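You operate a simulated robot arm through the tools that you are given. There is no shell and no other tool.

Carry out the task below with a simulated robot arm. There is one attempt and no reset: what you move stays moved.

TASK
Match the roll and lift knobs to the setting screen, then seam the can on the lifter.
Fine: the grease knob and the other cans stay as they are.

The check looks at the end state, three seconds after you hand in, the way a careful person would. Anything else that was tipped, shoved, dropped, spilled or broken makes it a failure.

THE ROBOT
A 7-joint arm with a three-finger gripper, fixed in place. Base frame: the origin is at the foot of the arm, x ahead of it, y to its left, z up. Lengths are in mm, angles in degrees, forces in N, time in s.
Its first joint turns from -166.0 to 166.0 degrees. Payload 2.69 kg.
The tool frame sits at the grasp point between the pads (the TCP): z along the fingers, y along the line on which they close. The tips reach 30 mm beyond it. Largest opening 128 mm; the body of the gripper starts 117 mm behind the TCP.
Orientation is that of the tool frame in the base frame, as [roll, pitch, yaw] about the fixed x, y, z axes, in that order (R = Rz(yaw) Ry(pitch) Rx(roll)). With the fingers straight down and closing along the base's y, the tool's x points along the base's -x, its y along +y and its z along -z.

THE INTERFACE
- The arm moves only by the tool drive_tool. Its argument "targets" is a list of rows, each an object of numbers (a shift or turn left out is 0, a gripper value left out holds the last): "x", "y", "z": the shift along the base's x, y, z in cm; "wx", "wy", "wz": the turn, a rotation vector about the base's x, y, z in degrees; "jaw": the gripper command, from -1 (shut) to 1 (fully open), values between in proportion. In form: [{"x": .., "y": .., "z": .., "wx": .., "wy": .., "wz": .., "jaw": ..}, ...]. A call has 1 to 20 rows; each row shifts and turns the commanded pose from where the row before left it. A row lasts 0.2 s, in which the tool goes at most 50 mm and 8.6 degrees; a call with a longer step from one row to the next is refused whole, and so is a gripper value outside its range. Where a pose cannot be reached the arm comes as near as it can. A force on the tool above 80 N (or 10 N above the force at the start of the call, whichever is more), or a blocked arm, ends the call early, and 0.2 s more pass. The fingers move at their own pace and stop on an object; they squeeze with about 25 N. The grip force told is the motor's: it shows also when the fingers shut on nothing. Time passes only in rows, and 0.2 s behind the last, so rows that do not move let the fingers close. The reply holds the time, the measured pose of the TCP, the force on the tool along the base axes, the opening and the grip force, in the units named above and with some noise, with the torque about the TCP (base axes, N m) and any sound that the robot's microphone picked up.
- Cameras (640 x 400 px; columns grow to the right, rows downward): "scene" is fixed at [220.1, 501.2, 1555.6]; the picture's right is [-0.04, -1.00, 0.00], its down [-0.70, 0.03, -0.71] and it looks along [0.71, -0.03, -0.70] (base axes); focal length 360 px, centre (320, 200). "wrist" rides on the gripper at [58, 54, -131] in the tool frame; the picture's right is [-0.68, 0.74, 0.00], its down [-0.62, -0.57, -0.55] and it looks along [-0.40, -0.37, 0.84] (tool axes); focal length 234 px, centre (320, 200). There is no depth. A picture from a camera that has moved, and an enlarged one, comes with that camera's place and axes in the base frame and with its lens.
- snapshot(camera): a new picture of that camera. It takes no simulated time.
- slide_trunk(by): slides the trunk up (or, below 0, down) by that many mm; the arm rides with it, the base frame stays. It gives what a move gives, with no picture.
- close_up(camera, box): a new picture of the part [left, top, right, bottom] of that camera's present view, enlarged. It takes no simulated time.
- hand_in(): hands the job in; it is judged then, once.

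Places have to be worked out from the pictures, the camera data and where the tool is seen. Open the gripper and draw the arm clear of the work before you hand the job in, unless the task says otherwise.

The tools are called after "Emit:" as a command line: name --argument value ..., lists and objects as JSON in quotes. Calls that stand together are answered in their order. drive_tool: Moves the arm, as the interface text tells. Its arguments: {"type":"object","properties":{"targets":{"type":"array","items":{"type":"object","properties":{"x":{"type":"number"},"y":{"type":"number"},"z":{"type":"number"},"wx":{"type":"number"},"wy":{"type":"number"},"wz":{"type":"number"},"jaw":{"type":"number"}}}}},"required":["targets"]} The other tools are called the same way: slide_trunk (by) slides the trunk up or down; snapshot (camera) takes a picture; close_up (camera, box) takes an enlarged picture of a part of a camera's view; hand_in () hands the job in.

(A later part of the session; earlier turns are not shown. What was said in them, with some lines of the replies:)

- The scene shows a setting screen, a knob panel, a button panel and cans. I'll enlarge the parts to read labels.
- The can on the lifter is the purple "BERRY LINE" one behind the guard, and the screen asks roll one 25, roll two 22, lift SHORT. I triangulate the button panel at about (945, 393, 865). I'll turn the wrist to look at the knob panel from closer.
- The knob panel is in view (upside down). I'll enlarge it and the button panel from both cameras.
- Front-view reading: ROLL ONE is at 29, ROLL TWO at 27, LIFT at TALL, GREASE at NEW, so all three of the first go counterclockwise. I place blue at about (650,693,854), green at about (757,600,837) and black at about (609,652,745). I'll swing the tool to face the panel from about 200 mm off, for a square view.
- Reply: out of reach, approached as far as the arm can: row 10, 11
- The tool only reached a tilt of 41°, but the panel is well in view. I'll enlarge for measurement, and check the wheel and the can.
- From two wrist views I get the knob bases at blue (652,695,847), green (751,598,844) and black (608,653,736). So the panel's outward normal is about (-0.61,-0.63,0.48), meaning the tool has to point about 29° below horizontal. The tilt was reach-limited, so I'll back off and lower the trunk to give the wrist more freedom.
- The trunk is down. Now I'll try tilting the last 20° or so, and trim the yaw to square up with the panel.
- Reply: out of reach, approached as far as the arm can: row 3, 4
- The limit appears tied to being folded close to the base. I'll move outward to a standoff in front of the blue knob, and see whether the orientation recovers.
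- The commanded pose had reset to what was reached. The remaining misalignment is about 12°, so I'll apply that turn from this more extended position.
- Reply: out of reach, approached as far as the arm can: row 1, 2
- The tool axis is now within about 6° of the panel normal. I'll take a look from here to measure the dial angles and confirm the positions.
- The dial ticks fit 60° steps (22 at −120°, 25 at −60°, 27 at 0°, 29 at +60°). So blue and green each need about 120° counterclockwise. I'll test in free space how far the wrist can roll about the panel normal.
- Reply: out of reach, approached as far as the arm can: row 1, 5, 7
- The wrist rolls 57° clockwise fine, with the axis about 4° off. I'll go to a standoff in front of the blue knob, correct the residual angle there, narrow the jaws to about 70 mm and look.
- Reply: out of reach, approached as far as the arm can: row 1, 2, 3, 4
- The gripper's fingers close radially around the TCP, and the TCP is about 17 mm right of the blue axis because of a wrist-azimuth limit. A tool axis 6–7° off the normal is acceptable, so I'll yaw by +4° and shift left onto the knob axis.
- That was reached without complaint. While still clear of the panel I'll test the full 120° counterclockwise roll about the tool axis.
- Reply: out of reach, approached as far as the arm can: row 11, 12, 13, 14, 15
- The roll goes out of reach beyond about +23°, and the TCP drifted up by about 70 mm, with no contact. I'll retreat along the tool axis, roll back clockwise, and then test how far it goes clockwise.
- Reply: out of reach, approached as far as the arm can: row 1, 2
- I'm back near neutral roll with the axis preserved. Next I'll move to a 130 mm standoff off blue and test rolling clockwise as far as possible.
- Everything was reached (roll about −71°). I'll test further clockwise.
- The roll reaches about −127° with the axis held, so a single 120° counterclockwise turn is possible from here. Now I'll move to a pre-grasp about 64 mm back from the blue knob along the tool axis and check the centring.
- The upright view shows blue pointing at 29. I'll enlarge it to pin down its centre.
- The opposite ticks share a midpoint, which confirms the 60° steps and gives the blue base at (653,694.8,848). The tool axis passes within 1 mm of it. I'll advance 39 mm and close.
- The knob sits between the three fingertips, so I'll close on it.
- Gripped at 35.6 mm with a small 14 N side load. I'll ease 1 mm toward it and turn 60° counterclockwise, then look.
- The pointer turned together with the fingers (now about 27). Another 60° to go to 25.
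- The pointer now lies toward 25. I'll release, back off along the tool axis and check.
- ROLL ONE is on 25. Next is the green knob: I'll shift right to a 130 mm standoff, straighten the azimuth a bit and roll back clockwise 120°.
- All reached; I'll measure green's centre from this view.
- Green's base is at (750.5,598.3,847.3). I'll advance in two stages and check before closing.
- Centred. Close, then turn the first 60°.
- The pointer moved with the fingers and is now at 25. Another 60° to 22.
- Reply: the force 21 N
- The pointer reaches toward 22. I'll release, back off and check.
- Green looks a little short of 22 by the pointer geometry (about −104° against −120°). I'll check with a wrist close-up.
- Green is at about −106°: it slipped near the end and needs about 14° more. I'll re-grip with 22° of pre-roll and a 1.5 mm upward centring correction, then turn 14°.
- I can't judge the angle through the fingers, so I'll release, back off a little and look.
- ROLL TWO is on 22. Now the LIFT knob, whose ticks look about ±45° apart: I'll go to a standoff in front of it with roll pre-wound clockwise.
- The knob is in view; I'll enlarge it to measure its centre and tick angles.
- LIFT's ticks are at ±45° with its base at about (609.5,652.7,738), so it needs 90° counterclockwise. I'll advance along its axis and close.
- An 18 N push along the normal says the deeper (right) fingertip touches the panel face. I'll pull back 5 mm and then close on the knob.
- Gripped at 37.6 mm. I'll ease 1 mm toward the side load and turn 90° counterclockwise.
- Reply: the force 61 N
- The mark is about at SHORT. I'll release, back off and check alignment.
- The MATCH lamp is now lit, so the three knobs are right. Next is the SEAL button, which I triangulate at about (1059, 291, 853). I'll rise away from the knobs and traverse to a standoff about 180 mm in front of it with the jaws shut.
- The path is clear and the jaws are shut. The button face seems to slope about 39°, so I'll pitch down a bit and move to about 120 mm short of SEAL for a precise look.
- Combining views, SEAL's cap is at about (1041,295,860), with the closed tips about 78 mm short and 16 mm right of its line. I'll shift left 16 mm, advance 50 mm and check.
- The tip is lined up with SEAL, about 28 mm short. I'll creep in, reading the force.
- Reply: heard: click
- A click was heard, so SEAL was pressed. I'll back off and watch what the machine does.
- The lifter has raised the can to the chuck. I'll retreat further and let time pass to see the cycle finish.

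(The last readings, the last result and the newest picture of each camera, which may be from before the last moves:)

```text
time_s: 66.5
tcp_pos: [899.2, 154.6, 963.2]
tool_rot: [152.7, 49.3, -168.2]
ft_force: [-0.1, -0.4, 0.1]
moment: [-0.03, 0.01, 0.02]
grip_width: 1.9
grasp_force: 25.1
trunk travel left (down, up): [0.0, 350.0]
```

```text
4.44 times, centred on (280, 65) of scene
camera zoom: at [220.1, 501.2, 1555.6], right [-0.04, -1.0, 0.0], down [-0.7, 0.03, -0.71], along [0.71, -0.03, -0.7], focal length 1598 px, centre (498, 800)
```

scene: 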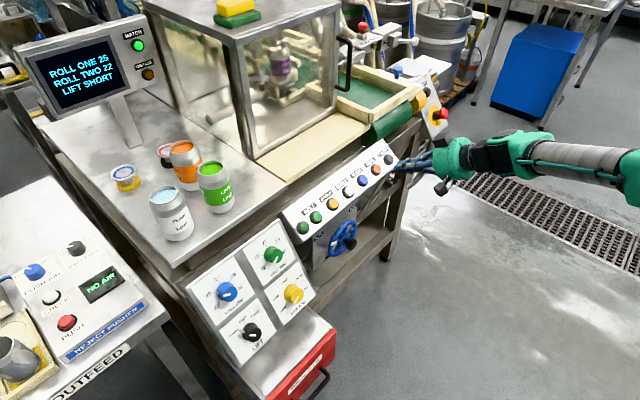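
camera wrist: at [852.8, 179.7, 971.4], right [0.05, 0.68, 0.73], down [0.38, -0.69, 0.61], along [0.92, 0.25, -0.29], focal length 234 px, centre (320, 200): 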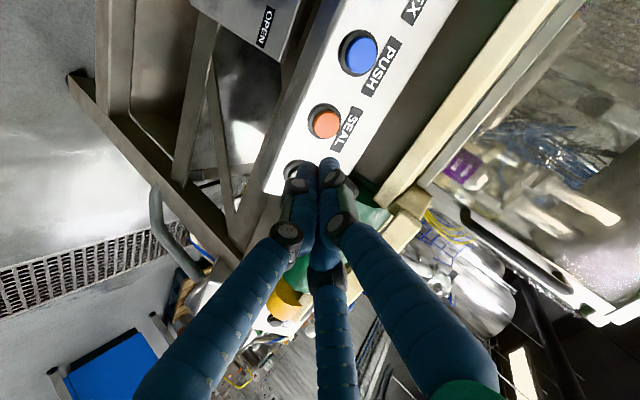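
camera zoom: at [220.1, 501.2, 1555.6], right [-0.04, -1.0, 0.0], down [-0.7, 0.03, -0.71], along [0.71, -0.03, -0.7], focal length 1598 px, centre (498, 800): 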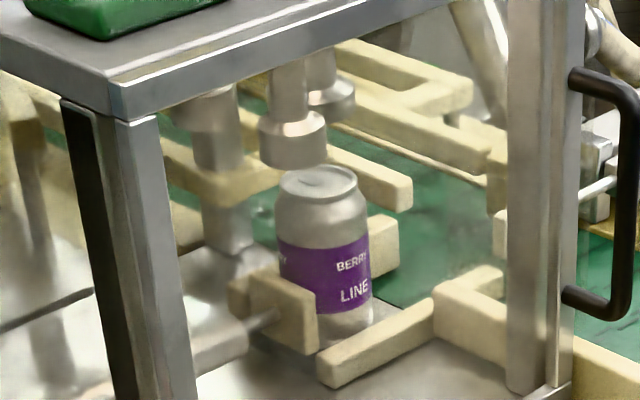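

The can went up, was seamed and came back down; its rim now looks rolled. I'll open the gripper, pull a bit more clear and make a final check of knobs and lamps.

Emit:
drive_tool --targets '[{"x": -3, "y": -1, "z": 2, "jaw": 1}, {"x": -3, "y": -1, "z": 2}, {"x": -3, "y": -1, "z": 2}, {"x": -3, "y": -1, "z": 2}, {}, {}]'

Emit:
snapshot --camera "scene"

Emit:
close_up --camera "scene" --box '[180, 210, 340, 370]'

Emit:
close_up --camera "scene" --box '[20, 0, 180, 100]'

Emit:
close_up --camera "scene" --box '[240, 20, 310, 90]'

Emit:
close_up --camera "scene" --box '[270, 130, 430, 270]'

```text
time_s: 68.0
tcp_pos: [779.8, 113.7, 1043.4]
tool_rot: [152.6, 49.2, -168.1]
ft_force: [-0.3, -0.1, 0.4]
moment: [-0.03, -0.02, 0.03]
grip_width: 128.0
grasp_force: 0.0
trunk travel left (down, up): [0.0, 350.0]
```

```text
taken
```

scene: 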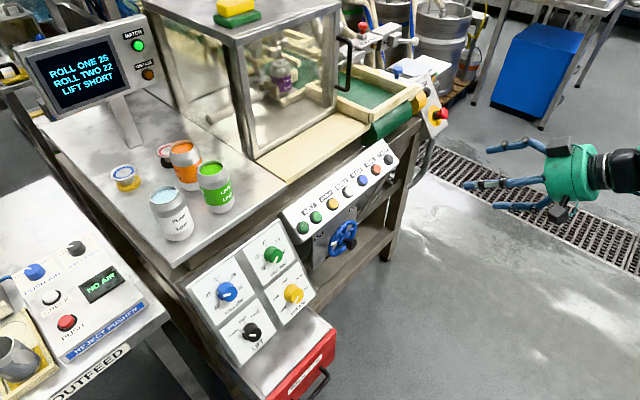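

```text
2.50 times, centred on (260, 290) of scene
camera zoom: at [220.1, 501.2, 1555.6], right [-0.04, -1.0, 0.0], down [-0.7, 0.03, -0.71], along [0.71, -0.03, -0.7], focal length 899 px, centre (470, -25)
```

zoom: 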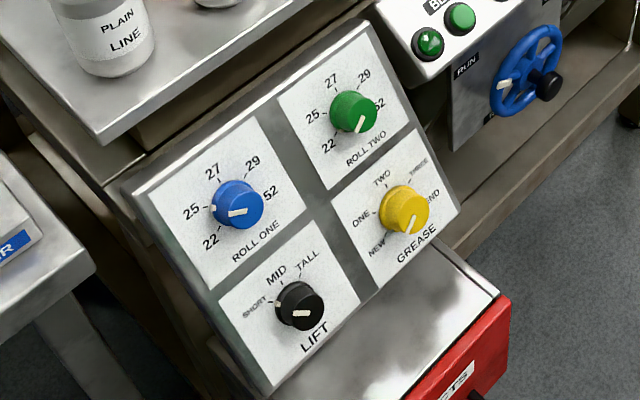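

```text
4.00 times, centred on (100, 50) of scene
camera zoom: at [220.1, 501.2, 1555.6], right [-0.04, -1.0, 0.0], down [-0.7, 0.03, -0.71], along [0.71, -0.03, -0.7], focal length 1438 px, centre (1200, 800)
```

zoom: 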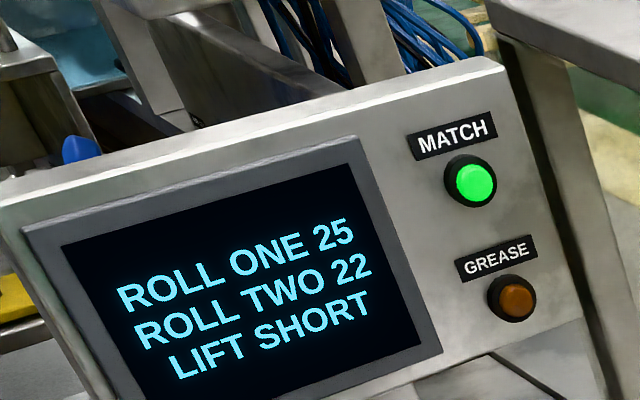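

```text
5.71 times, centred on (275, 55) of scene
camera zoom: at [220.1, 501.2, 1555.6], right [-0.04, -1.0, 0.0], down [-0.7, 0.03, -0.71], along [0.71, -0.03, -0.7], focal length 2054 px, centre (577, 1029)
```

zoom: 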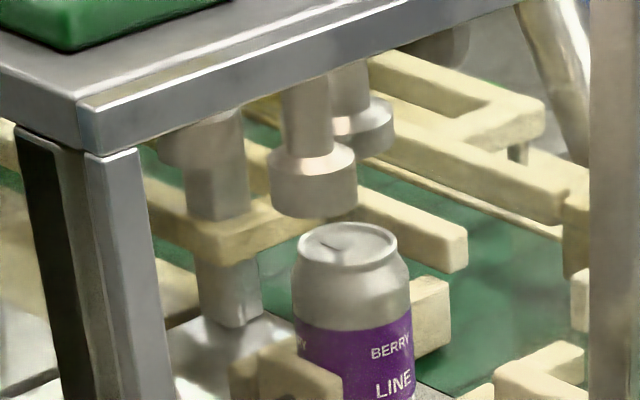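

```text
2.86 times, centred on (350, 200) of scene
camera zoom: at [220.1, 501.2, 1555.6], right [-0.04, -1.0, 0.0], down [-0.7, 0.03, -0.71], along [0.71, -0.03, -0.7], focal length 1027 px, centre (234, 200)
```

zoom: 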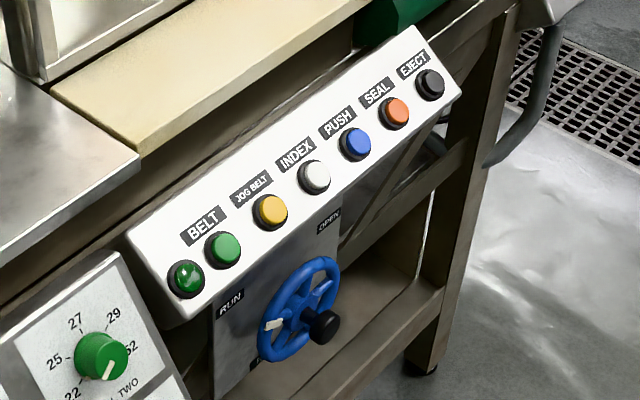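

Roll one is at 25, roll two at 22 and lift at SHORT, with MATCH lit. Grease and the other cans look untouched, the berry can is seamed and back down, and the arm is clear with the gripper open. I'll hand in now.

Emit:
hand_in

```text
The job is handed in.
```

The knobs match the setting screen, the can on the lifter has been seamed, and I've handed in the job. I haven't seen the check's result.

- **Knobs:** ROLL ONE is at 25, ROLL TWO at 22 and LIFT at SHORT. The screen's MATCH lamp came on once all three were set. ROLL TWO slipped in the gripper about 14° short on the first turn, so I re-gripped it and turned it the rest of the way.
- **Seaming:** No button is labelled "seam", so I pressed SEAL and heard a click. The lifter raised the berry can to the chuck and lowered it again. In the last picture its rim looks rolled.
- **Left alone:** The grease knob is still at NEW, and the other cans look unmoved.
- **Contact:** While lining up on LIFT, a fingertip pressed on the knob panel with about 18 N. Turning that knob put about 60 N of side load on it. Neither shows any damage in the pictures.

I opened the gripper and pulled the arm clear before handing in. The trunk is still at the bottom of its travel, 150 mm below where it started.
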